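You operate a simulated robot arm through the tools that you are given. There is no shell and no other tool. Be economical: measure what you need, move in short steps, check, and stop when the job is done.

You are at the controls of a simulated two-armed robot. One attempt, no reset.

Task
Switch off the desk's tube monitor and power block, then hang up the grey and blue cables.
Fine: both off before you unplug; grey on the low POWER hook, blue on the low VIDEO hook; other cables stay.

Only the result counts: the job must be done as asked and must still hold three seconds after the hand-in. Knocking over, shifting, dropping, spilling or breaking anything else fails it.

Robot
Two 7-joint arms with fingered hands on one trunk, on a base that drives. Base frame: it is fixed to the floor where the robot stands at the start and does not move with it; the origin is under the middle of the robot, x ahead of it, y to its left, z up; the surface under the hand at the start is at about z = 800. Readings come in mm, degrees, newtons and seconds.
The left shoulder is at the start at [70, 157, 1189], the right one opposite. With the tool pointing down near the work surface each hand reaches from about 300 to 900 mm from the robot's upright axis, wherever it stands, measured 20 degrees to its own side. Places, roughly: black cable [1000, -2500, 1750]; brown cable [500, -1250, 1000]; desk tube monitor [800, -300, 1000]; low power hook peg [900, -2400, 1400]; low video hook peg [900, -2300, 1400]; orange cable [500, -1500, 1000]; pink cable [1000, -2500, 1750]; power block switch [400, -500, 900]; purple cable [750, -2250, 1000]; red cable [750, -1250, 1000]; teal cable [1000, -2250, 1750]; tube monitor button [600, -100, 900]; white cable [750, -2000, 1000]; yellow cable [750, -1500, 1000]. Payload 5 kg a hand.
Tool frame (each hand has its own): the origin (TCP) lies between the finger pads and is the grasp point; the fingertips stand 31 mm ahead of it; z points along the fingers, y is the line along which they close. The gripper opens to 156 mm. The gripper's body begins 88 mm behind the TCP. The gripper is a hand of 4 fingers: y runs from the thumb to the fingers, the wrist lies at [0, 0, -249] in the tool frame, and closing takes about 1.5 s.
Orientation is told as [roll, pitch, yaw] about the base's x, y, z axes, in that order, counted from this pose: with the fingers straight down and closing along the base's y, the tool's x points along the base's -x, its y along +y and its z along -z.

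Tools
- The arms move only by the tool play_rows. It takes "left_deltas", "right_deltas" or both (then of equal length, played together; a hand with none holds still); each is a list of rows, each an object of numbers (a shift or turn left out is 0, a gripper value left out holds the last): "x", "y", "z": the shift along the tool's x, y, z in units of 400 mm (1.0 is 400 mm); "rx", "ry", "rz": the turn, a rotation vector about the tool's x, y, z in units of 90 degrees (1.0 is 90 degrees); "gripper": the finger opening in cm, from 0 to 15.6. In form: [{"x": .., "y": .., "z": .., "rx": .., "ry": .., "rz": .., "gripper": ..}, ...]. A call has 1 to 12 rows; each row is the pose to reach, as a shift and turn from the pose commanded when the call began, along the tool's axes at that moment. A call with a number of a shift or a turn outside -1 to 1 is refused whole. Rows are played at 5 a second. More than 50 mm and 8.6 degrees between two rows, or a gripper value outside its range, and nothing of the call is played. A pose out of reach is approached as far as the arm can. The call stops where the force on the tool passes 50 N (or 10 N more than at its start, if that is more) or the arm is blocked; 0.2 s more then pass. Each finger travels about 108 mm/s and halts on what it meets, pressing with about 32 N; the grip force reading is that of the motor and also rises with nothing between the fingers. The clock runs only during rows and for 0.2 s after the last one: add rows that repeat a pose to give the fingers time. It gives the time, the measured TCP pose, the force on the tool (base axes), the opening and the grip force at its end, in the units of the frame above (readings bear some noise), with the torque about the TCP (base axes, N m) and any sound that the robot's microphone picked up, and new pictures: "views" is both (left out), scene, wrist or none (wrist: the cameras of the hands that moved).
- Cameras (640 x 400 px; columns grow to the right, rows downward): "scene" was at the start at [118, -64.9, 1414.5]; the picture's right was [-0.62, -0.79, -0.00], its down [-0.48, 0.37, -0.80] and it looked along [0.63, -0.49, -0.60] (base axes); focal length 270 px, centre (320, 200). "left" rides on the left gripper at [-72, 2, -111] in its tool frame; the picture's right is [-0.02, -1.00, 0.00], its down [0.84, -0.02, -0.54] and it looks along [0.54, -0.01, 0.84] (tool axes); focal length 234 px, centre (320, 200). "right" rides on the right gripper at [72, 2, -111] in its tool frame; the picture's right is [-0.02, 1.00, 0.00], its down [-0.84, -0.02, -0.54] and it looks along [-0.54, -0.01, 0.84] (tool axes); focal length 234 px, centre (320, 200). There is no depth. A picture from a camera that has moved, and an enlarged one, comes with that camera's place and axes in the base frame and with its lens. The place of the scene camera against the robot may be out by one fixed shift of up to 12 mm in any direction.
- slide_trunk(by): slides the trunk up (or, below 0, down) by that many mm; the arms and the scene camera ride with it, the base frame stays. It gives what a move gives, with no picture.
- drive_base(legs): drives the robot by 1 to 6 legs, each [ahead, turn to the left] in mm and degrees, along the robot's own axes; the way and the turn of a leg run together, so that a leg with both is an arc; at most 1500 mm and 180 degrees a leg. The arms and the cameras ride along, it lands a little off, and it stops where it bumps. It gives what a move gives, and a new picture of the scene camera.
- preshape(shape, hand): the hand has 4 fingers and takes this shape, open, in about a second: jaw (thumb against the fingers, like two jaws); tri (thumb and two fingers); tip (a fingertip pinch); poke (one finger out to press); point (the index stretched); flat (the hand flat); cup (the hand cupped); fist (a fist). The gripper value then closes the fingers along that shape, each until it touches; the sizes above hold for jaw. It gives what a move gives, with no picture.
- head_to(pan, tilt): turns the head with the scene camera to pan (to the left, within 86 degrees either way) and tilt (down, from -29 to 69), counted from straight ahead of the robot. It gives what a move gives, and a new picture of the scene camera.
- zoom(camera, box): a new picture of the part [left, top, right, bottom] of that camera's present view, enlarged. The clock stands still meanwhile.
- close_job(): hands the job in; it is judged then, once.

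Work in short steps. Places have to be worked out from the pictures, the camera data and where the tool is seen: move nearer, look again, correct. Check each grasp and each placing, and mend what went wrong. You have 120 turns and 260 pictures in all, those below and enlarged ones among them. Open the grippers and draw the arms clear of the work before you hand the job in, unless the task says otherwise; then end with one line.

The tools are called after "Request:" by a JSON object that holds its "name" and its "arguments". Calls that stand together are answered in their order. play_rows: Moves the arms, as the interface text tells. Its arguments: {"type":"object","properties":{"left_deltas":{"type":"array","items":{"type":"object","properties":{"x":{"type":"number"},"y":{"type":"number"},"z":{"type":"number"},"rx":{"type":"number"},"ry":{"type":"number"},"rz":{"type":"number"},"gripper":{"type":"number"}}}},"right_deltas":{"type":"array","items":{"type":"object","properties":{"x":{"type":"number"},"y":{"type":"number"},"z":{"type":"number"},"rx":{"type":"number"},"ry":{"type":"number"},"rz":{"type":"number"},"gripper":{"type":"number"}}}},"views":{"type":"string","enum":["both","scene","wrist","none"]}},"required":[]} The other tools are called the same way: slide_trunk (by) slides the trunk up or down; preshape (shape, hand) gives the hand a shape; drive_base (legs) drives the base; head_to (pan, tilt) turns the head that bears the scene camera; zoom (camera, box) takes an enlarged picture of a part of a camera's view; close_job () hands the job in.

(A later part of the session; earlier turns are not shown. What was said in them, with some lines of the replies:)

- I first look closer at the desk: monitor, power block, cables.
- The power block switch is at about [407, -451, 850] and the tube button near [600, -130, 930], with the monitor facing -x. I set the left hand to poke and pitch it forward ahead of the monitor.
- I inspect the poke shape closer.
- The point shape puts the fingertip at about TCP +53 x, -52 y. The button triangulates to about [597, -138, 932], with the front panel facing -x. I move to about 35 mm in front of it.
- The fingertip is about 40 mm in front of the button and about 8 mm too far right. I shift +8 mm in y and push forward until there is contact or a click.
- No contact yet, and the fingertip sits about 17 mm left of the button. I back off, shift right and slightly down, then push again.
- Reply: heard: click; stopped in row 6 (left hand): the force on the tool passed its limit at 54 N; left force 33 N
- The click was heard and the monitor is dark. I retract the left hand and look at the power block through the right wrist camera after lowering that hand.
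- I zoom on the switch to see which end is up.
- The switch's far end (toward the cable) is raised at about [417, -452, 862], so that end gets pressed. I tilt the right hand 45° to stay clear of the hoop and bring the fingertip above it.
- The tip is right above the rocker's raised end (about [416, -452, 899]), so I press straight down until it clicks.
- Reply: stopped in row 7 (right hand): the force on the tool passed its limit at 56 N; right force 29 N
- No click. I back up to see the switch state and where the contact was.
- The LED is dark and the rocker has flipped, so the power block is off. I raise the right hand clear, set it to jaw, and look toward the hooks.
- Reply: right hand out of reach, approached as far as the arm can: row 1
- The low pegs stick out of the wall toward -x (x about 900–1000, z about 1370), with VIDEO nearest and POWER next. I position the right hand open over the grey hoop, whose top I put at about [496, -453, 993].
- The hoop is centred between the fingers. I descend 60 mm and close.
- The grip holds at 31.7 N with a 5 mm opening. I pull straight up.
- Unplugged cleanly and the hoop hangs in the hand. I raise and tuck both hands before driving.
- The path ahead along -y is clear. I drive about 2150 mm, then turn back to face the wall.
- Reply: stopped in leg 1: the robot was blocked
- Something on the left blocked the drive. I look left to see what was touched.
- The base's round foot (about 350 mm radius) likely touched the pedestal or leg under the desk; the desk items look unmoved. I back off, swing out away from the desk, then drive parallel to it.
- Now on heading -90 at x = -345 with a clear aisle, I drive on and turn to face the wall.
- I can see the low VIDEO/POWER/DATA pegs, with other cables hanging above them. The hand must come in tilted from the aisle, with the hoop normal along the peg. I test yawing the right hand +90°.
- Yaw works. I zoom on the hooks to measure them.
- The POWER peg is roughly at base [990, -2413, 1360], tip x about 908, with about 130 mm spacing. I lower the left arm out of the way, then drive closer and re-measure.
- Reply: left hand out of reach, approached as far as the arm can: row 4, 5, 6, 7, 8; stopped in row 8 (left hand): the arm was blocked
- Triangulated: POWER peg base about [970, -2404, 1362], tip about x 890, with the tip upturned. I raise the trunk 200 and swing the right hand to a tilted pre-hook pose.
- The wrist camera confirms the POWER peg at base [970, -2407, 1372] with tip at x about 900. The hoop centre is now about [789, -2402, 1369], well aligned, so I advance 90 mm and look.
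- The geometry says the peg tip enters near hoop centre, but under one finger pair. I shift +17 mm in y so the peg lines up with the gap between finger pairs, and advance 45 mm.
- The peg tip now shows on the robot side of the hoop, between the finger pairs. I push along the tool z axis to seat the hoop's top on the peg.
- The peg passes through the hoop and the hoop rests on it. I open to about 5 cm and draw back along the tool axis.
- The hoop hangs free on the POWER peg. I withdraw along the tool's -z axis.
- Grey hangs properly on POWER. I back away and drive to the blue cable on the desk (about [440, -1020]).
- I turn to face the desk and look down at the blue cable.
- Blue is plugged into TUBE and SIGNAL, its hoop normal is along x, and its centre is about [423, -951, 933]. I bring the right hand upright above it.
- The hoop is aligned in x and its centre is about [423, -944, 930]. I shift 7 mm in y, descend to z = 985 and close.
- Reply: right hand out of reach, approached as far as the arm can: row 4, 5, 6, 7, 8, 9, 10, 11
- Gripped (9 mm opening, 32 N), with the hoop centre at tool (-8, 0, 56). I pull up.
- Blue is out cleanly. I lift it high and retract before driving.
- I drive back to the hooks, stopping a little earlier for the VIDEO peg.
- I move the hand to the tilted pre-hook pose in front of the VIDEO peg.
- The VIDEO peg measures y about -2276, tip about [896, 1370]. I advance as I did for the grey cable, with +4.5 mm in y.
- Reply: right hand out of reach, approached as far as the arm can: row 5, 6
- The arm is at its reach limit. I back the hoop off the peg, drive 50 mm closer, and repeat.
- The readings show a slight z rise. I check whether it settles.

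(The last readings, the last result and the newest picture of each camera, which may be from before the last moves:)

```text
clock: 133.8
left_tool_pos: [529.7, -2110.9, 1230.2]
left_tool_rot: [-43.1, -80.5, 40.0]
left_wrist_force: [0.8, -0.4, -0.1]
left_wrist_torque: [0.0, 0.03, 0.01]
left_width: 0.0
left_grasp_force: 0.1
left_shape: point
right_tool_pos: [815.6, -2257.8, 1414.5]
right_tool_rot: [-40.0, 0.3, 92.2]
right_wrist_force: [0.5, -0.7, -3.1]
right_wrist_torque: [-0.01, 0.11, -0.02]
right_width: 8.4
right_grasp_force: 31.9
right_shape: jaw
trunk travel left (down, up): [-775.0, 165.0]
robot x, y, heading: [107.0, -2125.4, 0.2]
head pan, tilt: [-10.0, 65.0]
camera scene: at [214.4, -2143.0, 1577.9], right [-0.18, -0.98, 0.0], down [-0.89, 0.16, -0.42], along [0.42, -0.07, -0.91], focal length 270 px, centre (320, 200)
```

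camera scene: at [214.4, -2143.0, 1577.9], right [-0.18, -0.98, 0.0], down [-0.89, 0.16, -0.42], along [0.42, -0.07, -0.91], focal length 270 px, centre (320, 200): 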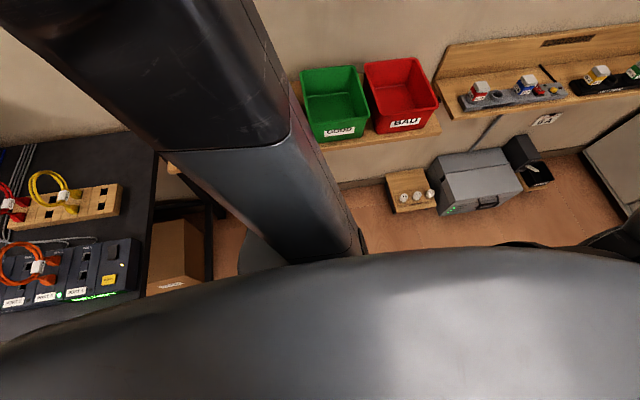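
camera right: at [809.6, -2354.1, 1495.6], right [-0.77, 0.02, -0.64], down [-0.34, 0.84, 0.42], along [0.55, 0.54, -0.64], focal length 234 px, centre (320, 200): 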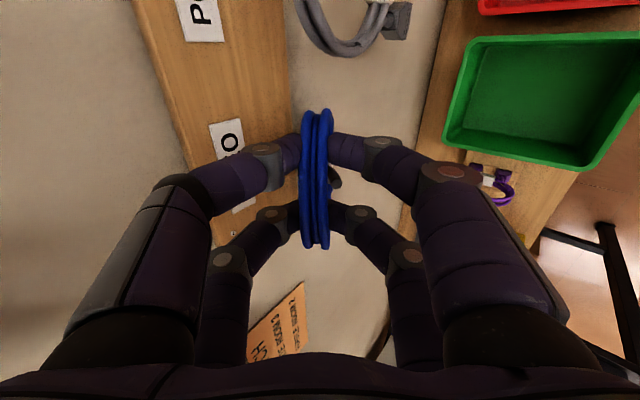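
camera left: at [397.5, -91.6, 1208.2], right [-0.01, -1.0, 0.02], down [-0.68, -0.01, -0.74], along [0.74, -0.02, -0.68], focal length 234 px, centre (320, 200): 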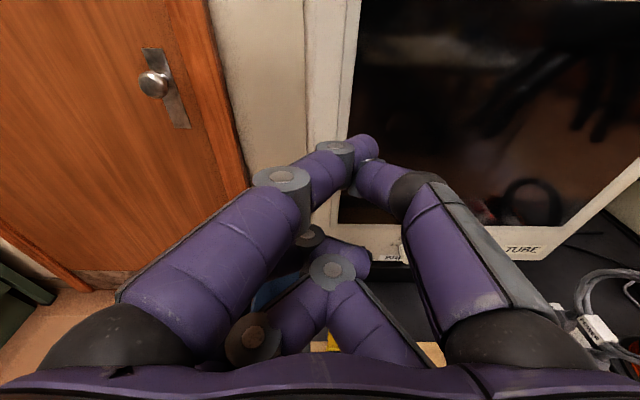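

It settled. I shift y by -18 mm to line up with the peg and re-measure.

Request:
{"name": "play_rows", "arguments": {"right_deltas": [{"x": 0.025}, {"x": 0.046}, {"x": 0.046}], "views": "wrist"}}

Request:
{"name": "zoom", "arguments": {"camera": "right", "box": [180, 60, 420, 260]}}

Request:
{"name": "head_to", "arguments": {"pan": -10, "tilt": 20}}

```text
clock: 134.6
left_tool_pos: [530.9, -2110.4, 1230.0]
left_tool_rot: [-43.1, -80.6, 40.1]
left_wrist_force: [0.6, 0.5, -0.7]
left_wrist_torque: [-0.03, 0.02, -0.01]
left_width: 0.0
left_grasp_force: 0.1
left_shape: point
right_tool_pos: [816.3, -2275.7, 1415.0]
right_tool_rot: [-39.9, 0.4, 92.2]
right_wrist_force: [0.8, -0.7, -1.5]
right_wrist_torque: [-0.02, 0.11, 0.04]
right_width: 8.4
right_grasp_force: 31.5
right_shape: jaw
trunk travel left (down, up): [-775.0, 165.0]
robot x, y, heading: [105.6, -2118.5, -0.1]
head pan, tilt: [-10.0, 65.0]
camera right: at [746.9, -2350.5, 1499.6], right [-0.77, -0.01, -0.64], down [-0.37, 0.83, 0.42], along [0.53, 0.56, -0.64], focal length 234 px, centre (320, 200)
```

right: 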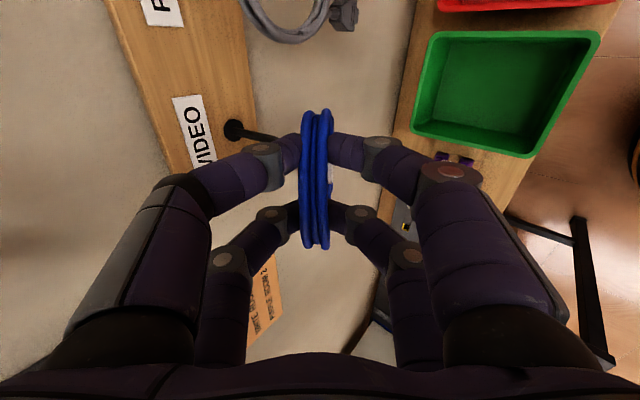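

```text
2.00 times, centred on (300, 160) of right
camera zoom: at [746.9, -2350.5, 1499.6], right [-0.77, -0.01, -0.64], down [-0.37, 0.83, 0.42], along [0.53, 0.56, -0.64], focal length 468 px, centre (360, 280)
```

zoom: 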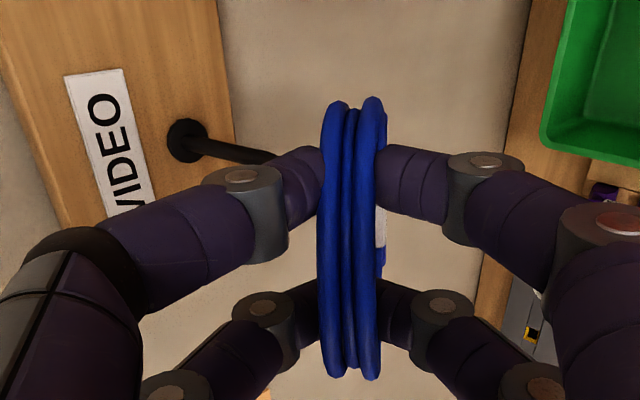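

```text
clock: 135.7
left_tool_pos: [529.3, -2111.4, 1230.3]
left_tool_rot: [-43.1, -80.5, 40.0]
left_wrist_force: [0.6, 0.7, -0.6]
left_wrist_torque: [-0.01, 0.02, 0.01]
left_width: 0.0
left_grasp_force: 0.0
left_shape: point
right_tool_pos: [816.8, -2276.7, 1413.7]
right_tool_rot: [-40.0, 0.4, 92.2]
right_wrist_force: [-0.3, 0.0, -1.5]
right_wrist_torque: [-0.05, 0.09, 0.02]
right_width: 8.4
right_grasp_force: 31.8
right_shape: jaw
trunk travel left (down, up): [-775.0, 165.0]
robot x, y, heading: [108.5, -2117.3, -0.1]
head pan, tilt: [-10.0, 20.0]
camera scene: at [245.7, -2148.9, 1641.5], right [-0.18, -0.98, 0.0], down [-0.34, 0.06, -0.94], along [0.92, -0.16, -0.34], focal length 270 px, centre (320, 200)
```

scene: 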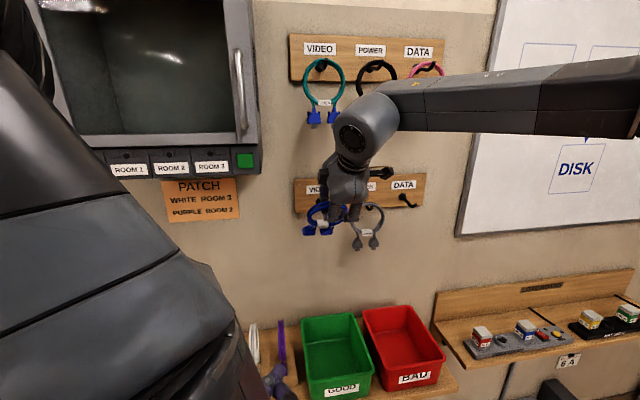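

Measured peg y is about -2274.5, so the hoop is aligned. I advance to x = 889.

Request:
{"name": "play_rows", "arguments": {"right_deltas": [{"y": -0.05, "z": 0.042}, {"y": -0.1, "z": 0.083}, {"x": 0.004, "y": -0.138, "z": 0.115}, {"x": 0.004, "y": -0.138, "z": 0.115}], "views": "wrist"}}

Request:
{"name": "zoom", "arguments": {"camera": "right", "box": [220, 80, 420, 260]}}

Request:
{"name": "zoom", "arguments": {"camera": "scene", "box": [260, 140, 420, 260]}}

```text
clock: 136.7
left_tool_pos: [528.6, -2110.5, 1231.1]
left_tool_rot: [-43.4, -80.6, 40.2]
left_wrist_force: [-1.5, 0.4, -0.1]
left_wrist_torque: [-0.04, 0.0, 0.0]
left_width: 0.0
left_grasp_force: 0.1
left_shape: point
right_tool_pos: [887.8, -2273.6, 1413.3]
right_tool_rot: [-40.1, 0.5, 92.1]
right_wrist_force: [-0.2, -0.2, -0.7]
right_wrist_torque: [-0.04, 0.04, -0.04]
right_width: 8.6
right_grasp_force: 32.0
right_shape: jaw
trunk travel left (down, up): [-775.0, 165.0]
robot x, y, heading: [102.5, -2121.1, -0.0]
head pan, tilt: [-10.0, 20.0]
camera right: at [817.5, -2348.2, 1499.2], right [-0.77, -0.01, -0.64], down [-0.37, 0.83, 0.42], along [0.53, 0.56, -0.64], focal length 234 px, centre (320, 200)
```

right: 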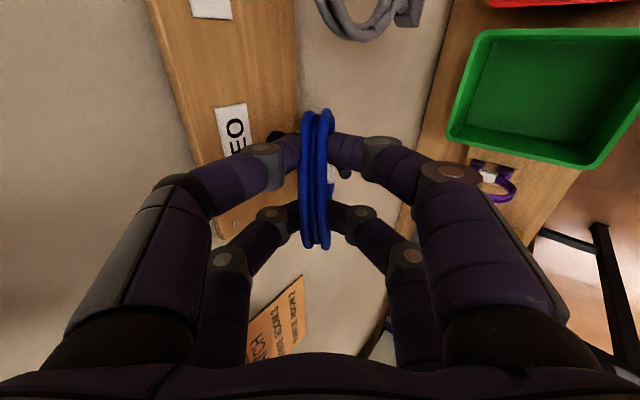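

```text
2.22 times, centred on (320, 170) of right
camera zoom: at [817.5, -2348.2, 1499.2], right [-0.77, -0.01, -0.64], down [-0.37, 0.83, 0.42], along [0.53, 0.56, -0.64], focal length 520 px, centre (320, 267)
```

zoom: 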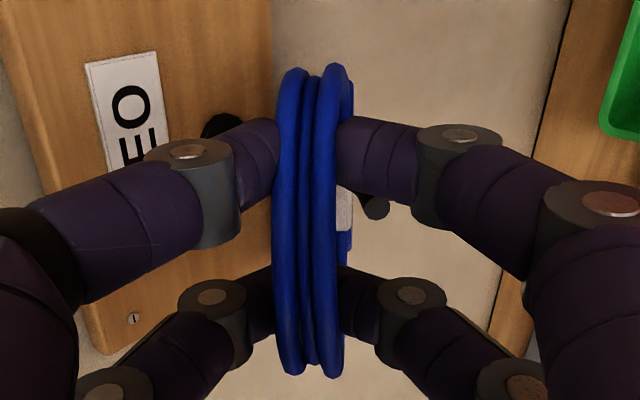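

```text
3.33 times, centred on (340, 200) of scene
camera zoom: at [244.7, -2148.3, 1641.7], right [-0.18, -0.98, 0.0], down [-0.34, 0.06, -0.94], along [0.93, -0.17, -0.34], focal length 900 px, centre (253, 200)
```

zoom: 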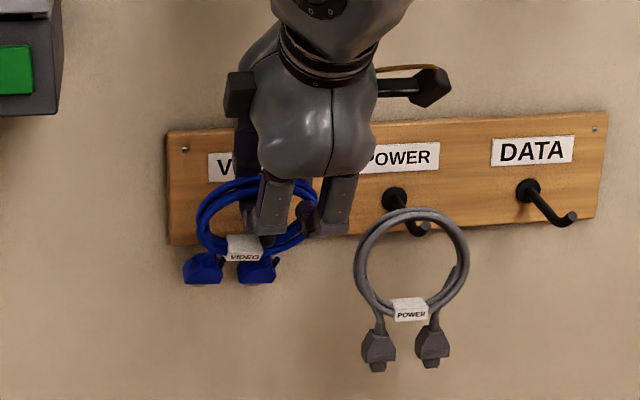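

The peg tip is through the hoop, between the finger pairs. I seat it along the tool z axis.

Request:
{"name": "play_rows", "arguments": {"right_deltas": [{"x": 0.008, "z": 0.03}, {"x": 0.008, "z": 0.06}, {"x": 0.008, "z": 0.09}, {"x": 0.008, "z": 0.125}, {"x": 0.008, "z": 0.125}], "views": "wrist"}}

Request:
{"name": "zoom", "arguments": {"camera": "right", "box": [220, 80, 420, 260]}}

Request:
{"name": "zoom", "arguments": {"camera": "scene", "box": [260, 140, 420, 260]}}

```text
clock: 137.9
left_tool_pos: [530.5, -2111.8, 1229.9]
left_tool_rot: [-43.1, -80.5, 40.1]
left_wrist_force: [-0.5, -0.8, 0.2]
left_wrist_torque: [-0.02, 0.01, 0.0]
left_width: 0.1
left_grasp_force: 0.0
left_shape: point
right_tool_pos: [920.0, -2275.9, 1376.5]
right_tool_rot: [-39.9, 0.5, 92.1]
right_wrist_force: [-0.7, 1.3, -1.2]
right_wrist_torque: [-0.03, 0.14, 0.01]
right_width: 8.5
right_grasp_force: 31.9
right_shape: jaw
trunk travel left (down, up): [-775.0, 165.0]
robot x, y, heading: [103.8, -2125.1, 0.1]
head pan, tilt: [-10.0, 20.0]
camera right: at [850.2, -2351.0, 1460.7], right [-0.77, -0.01, -0.64], down [-0.37, 0.83, 0.42], along [0.53, 0.56, -0.64], focal length 234 px, centre (320, 200)
```

right: 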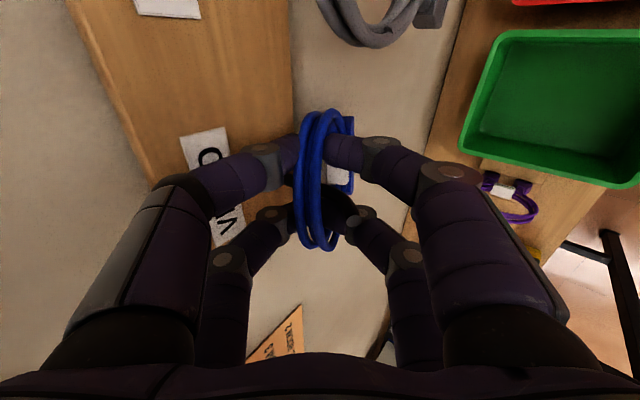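

```text
2.22 times, centred on (320, 170) of right
camera zoom: at [850.2, -2351.0, 1460.7], right [-0.77, -0.01, -0.64], down [-0.37, 0.83, 0.42], along [0.53, 0.56, -0.64], focal length 520 px, centre (320, 267)
```

zoom: 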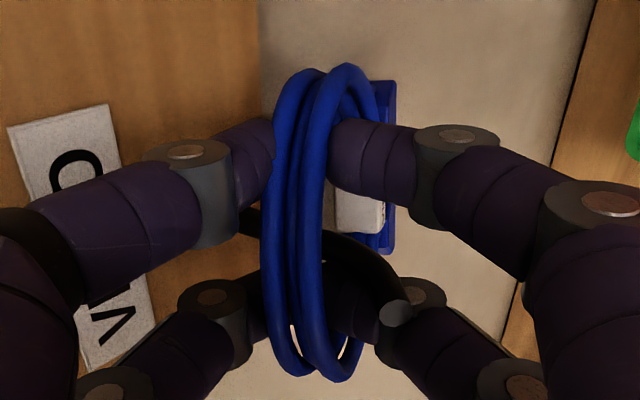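

```text
3.33 times, centred on (340, 200) of scene
camera zoom: at [245.2, -2148.6, 1641.6], right [-0.18, -0.98, 0.0], down [-0.34, 0.06, -0.94], along [0.93, -0.17, -0.34], focal length 900 px, centre (253, 200)
```

zoom: 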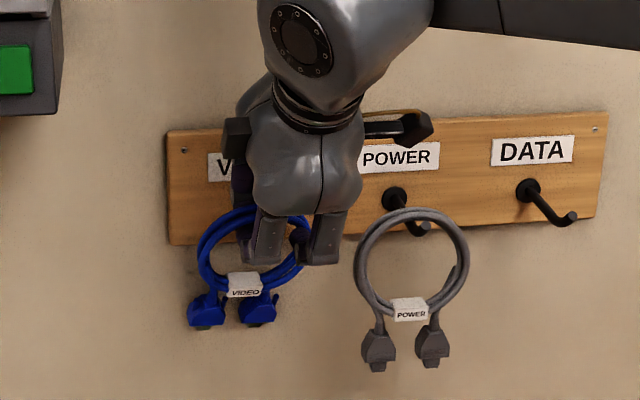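

Same picture as with grey: the peg is through the hoop. I release it gently.

Request:
{"name": "play_rows", "arguments": {"right_deltas": [{"gripper": 1.5}, {"gripper": 2.5}, {"gripper": 3.5}, {"gripper": 4.5}, {"gripper": 5}, {"gripper": 5}, {"gripper": 5}], "views": "wrist"}}

Request:
{"name": "zoom", "arguments": {"camera": "scene", "box": [260, 140, 420, 260]}}

```text
clock: 139.5
left_tool_pos: [530.9, -2110.9, 1229.6]
left_tool_rot: [-43.1, -80.5, 40.0]
left_wrist_force: [0.7, -0.2, 0.1]
left_wrist_torque: [0.01, 0.0, 0.03]
left_width: 0.0
left_grasp_force: 0.1
left_shape: point
right_tool_pos: [920.1, -2276.5, 1374.6]
right_tool_rot: [-40.0, 0.3, 92.2]
right_wrist_force: [0.6, 0.1, 0.1]
right_wrist_torque: [0.0, 0.0, 0.02]
right_width: 49.6
right_grasp_force: 0.1
right_shape: jaw
trunk travel left (down, up): [-775.0, 165.0]
robot x, y, heading: [104.4, -2122.3, -0.1]
head pan, tilt: [-10.0, 20.0]
camera right: at [850.4, -2351.2, 1460.7], right [-0.77, -0.01, -0.64], down [-0.37, 0.83, 0.42], along [0.53, 0.56, -0.64], focal length 234 px, centre (320, 200)
```

right: 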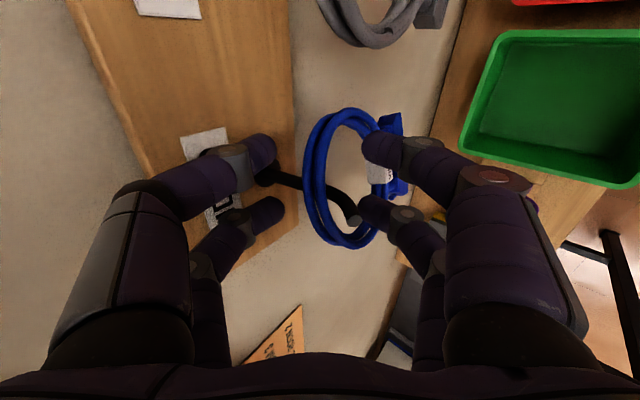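

```text
3.33 times, centred on (340, 200) of scene
camera zoom: at [245.6, -2148.9, 1641.6], right [-0.18, -0.98, 0.0], down [-0.34, 0.06, -0.94], along [0.93, -0.17, -0.34], focal length 900 px, centre (253, 200)
```

zoom: 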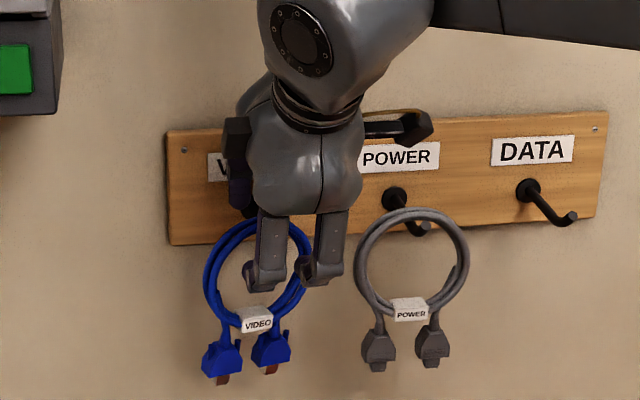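

Blue hangs on VIDEO. I withdraw along the tool's -z axis, then back.

Request:
{"name": "play_rows", "arguments": {"right_deltas": [{"z": -0.04}, {"z": -0.09}, {"z": -0.16}, {"z": -0.25}, {"z": -0.25, "y": 0.1}, {"z": -0.3, "y": 0.2}, {"z": -0.35, "y": 0.3}], "views": "none"}}

Request:
{"name": "drive_base", "arguments": {"legs": [[-350, 0]]}}

Request:
{"name": "zoom", "arguments": {"camera": "scene", "box": [220, 0, 420, 220]}}

```text
clock: 141.1
left_tool_pos: [526.2, -2111.6, 1231.7]
left_tool_rot: [-43.7, -80.6, 40.7]
left_wrist_force: [0.3, -0.5, 0.4]
left_wrist_torque: [0.0, 0.0, 0.01]
left_width: 0.0
left_grasp_force: 0.0
left_shape: point
right_tool_pos: [731.4, -2284.3, 1409.5]
right_tool_rot: [-40.2, 0.4, 92.2]
right_wrist_force: [0.3, -0.7, 0.3]
right_wrist_torque: [0.01, -0.07, 0.04]
right_width: 49.9
right_grasp_force: 0.0
right_shape: jaw
trunk travel left (down, up): [-775.0, 165.0]
robot x, y, heading: [103.4, -2121.5, 0.3]
head pan, tilt: [-10.0, 20.0]
```

```text
clock: 143.4
left_tool_pos: [177.5, -2110.0, 1228.9]
left_tool_rot: [-42.7, -80.4, 39.8]
left_wrist_force: [0.1, 0.9, -0.3]
left_wrist_torque: [0.06, 0.04, -0.01]
left_width: 0.0
left_grasp_force: 0.0
left_shape: point
right_tool_pos: [385.6, -2282.5, 1406.1]
right_tool_rot: [-39.8, 0.4, 92.3]
right_wrist_force: [-0.3, 0.0, 0.5]
right_wrist_torque: [0.01, 0.01, 0.02]
right_width: 49.9
right_grasp_force: 0.1
right_shape: jaw
trunk travel left (down, up): [-775.0, 165.0]
robot x, y, heading: [-243.1, -2123.0, 0.1]
head pan, tilt: [-10.0, 20.0]
camera scene: at [-104.7, -2148.2, 1641.4], right [-0.17, -0.98, 0.0], down [-0.34, 0.06, -0.94], along [0.92, -0.16, -0.34], focal length 270 px, centre (320, 200)
```

scene: 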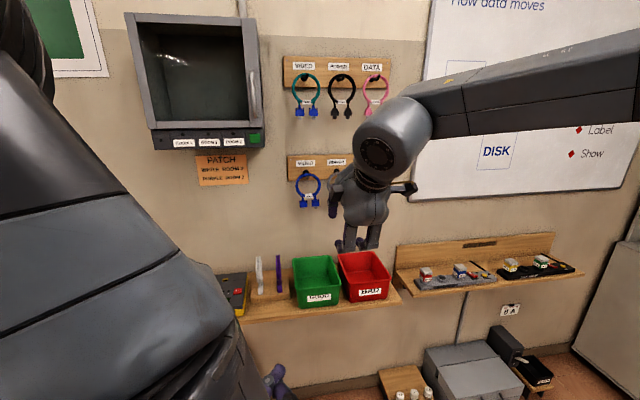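

```text
1.82 times, centred on (320, 110) of scene
camera zoom: at [-104.7, -2148.2, 1641.4], right [-0.17, -0.98, 0.0], down [-0.34, 0.06, -0.94], along [0.92, -0.16, -0.34], focal length 491 px, centre (320, 364)
```

zoom: 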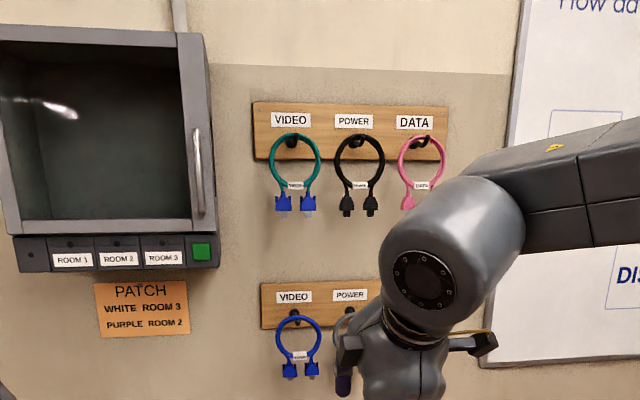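

Both cables hang. I open both hands, lower the arm a bit for a last look at both hooks and the desk.

Request:
{"name": "preshape", "arguments": {"shape": "jaw", "hand": "left"}}

Request:
{"name": "play_rows", "arguments": {"right_deltas": [{"x": 0.1, "gripper": 10}, {"x": 0.2, "gripper": 15.6}, {"x": 0.3}, {"x": 0.4}, {"x": 0.5}, {"x": 0.5}], "views": "scene"}}

Request:
{"name": "zoom", "arguments": {"camera": "scene", "box": [260, 50, 420, 230]}}

Request:
{"name": "head_to", "arguments": {"pan": 60, "tilt": 25}}

```text
clock: 144.3
left_tool_pos: [178.4, -2111.4, 1230.2]
left_tool_rot: [-43.4, -80.5, 40.5]
left_wrist_force: [0.0, -0.1, -1.1]
left_wrist_torque: [0.03, 0.0, 0.01]
left_width: 155.8
left_grasp_force: 0.1
left_shape: jaw
right_tool_pos: [381.7, -2281.7, 1407.9]
right_tool_rot: [-40.1, 0.4, 92.2]
right_wrist_force: [0.1, -0.2, 0.6]
right_wrist_torque: [0.0, -0.03, -0.03]
right_width: 49.7
right_grasp_force: 0.0
right_shape: jaw
trunk travel left (down, up): [-775.0, 165.0]
robot x, y, heading: [-249.9, -2119.5, -0.1]
head pan, tilt: [-10.0, 20.0]
```

```text
clock: 145.7
left_tool_pos: [178.5, -2109.1, 1230.1]
left_tool_rot: [-43.4, -80.4, 40.5]
left_wrist_force: [-0.9, 0.2, -0.2]
left_wrist_torque: [0.02, -0.02, -0.03]
left_width: 155.8
left_grasp_force: 0.0
left_shape: jaw
right_tool_pos: [390.2, -2476.5, 1409.8]
right_tool_rot: [-40.0, 0.6, 92.3]
right_wrist_force: [0.3, -0.4, 0.4]
right_wrist_torque: [0.02, 0.0, -0.04]
right_width: 155.7
right_grasp_force: 0.1
right_shape: jaw
trunk travel left (down, up): [-775.0, 165.0]
robot x, y, heading: [-248.1, -2117.9, 0.1]
head pan, tilt: [-10.0, 20.0]
camera scene: at [-106.8, -2146.8, 1641.6], right [-0.17, -0.98, 0.0], down [-0.34, 0.06, -0.94], along [0.93, -0.16, -0.34], focal length 270 px, centre (320, 200)
```

scene: 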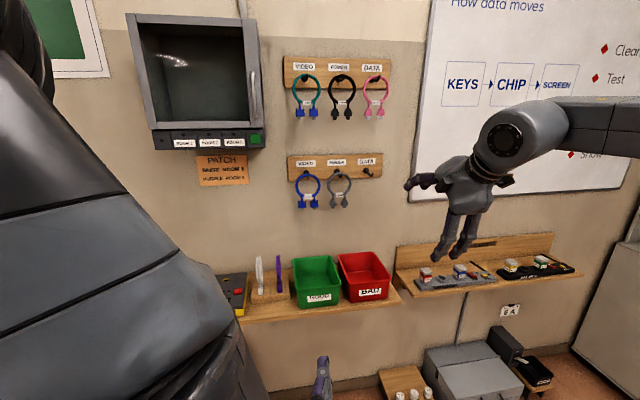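

```text
2.22 times, centred on (340, 140) of scene
camera zoom: at [-106.8, -2146.8, 1641.6], right [-0.17, -0.98, 0.0], down [-0.34, 0.06, -0.94], along [0.93, -0.16, -0.34], focal length 600 px, centre (276, 333)
```

zoom: 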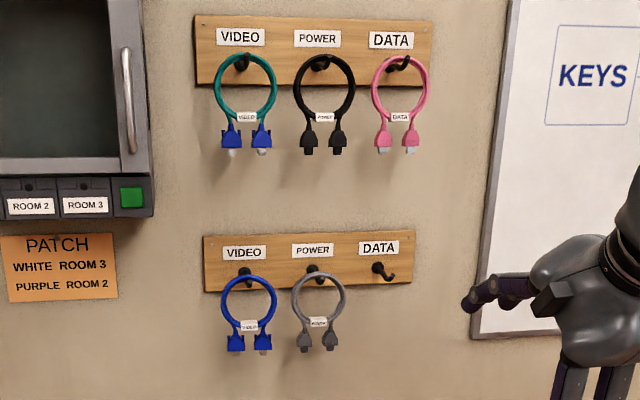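

```text
clock: 147.1
left_tool_pos: [176.9, -2110.3, 1229.8]
left_tool_rot: [-43.4, -80.5, 40.4]
left_wrist_force: [0.7, -0.8, -0.1]
left_wrist_torque: [0.01, 0.02, 0.0]
left_width: 155.7
left_grasp_force: 0.0
left_shape: jaw
right_tool_pos: [388.4, -2478.2, 1409.0]
right_tool_rot: [-40.0, 0.5, 92.3]
right_wrist_force: [-0.3, 0.4, 0.5]
right_wrist_torque: [-0.03, -0.01, 0.03]
right_width: 155.9
right_grasp_force: 0.1
right_shape: jaw
trunk travel left (down, up): [-775.0, 165.0]
robot x, y, heading: [-246.6, -2119.1, -0.0]
head pan, tilt: [60.0, 25.0]
camera scene: at [-152.8, -2052.0, 1633.6], right [0.87, -0.5, 0.0], down [-0.21, -0.37, -0.91], along [0.45, 0.78, -0.42], focal length 270 px, centre (320, 200)
```

scene: 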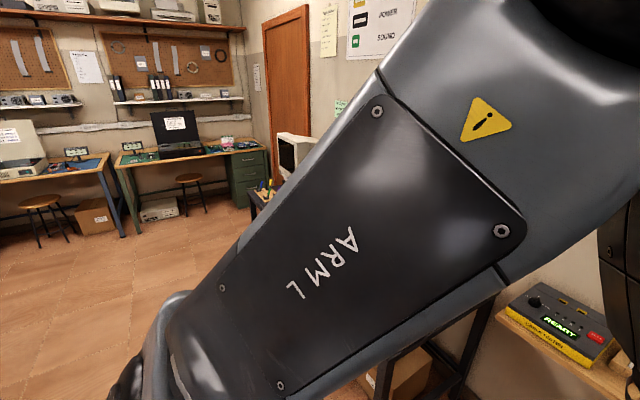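

Blue hangs on low VIDEO and grey on low POWER. The other cables are untouched, both hands are open and clear, so I hand in.

Request:
{"name": "close_job", "arguments": {}}

```text
The job is handed in.
```

I switched off the tube monitor and the power block before unplugging anything, then hung the grey cable on the low POWER hook and the blue on the low VIDEO hook. Early on, the base was blocked once beside the desk. The desk items looked unmoved afterwards, but I couldn't see everything under the desk.
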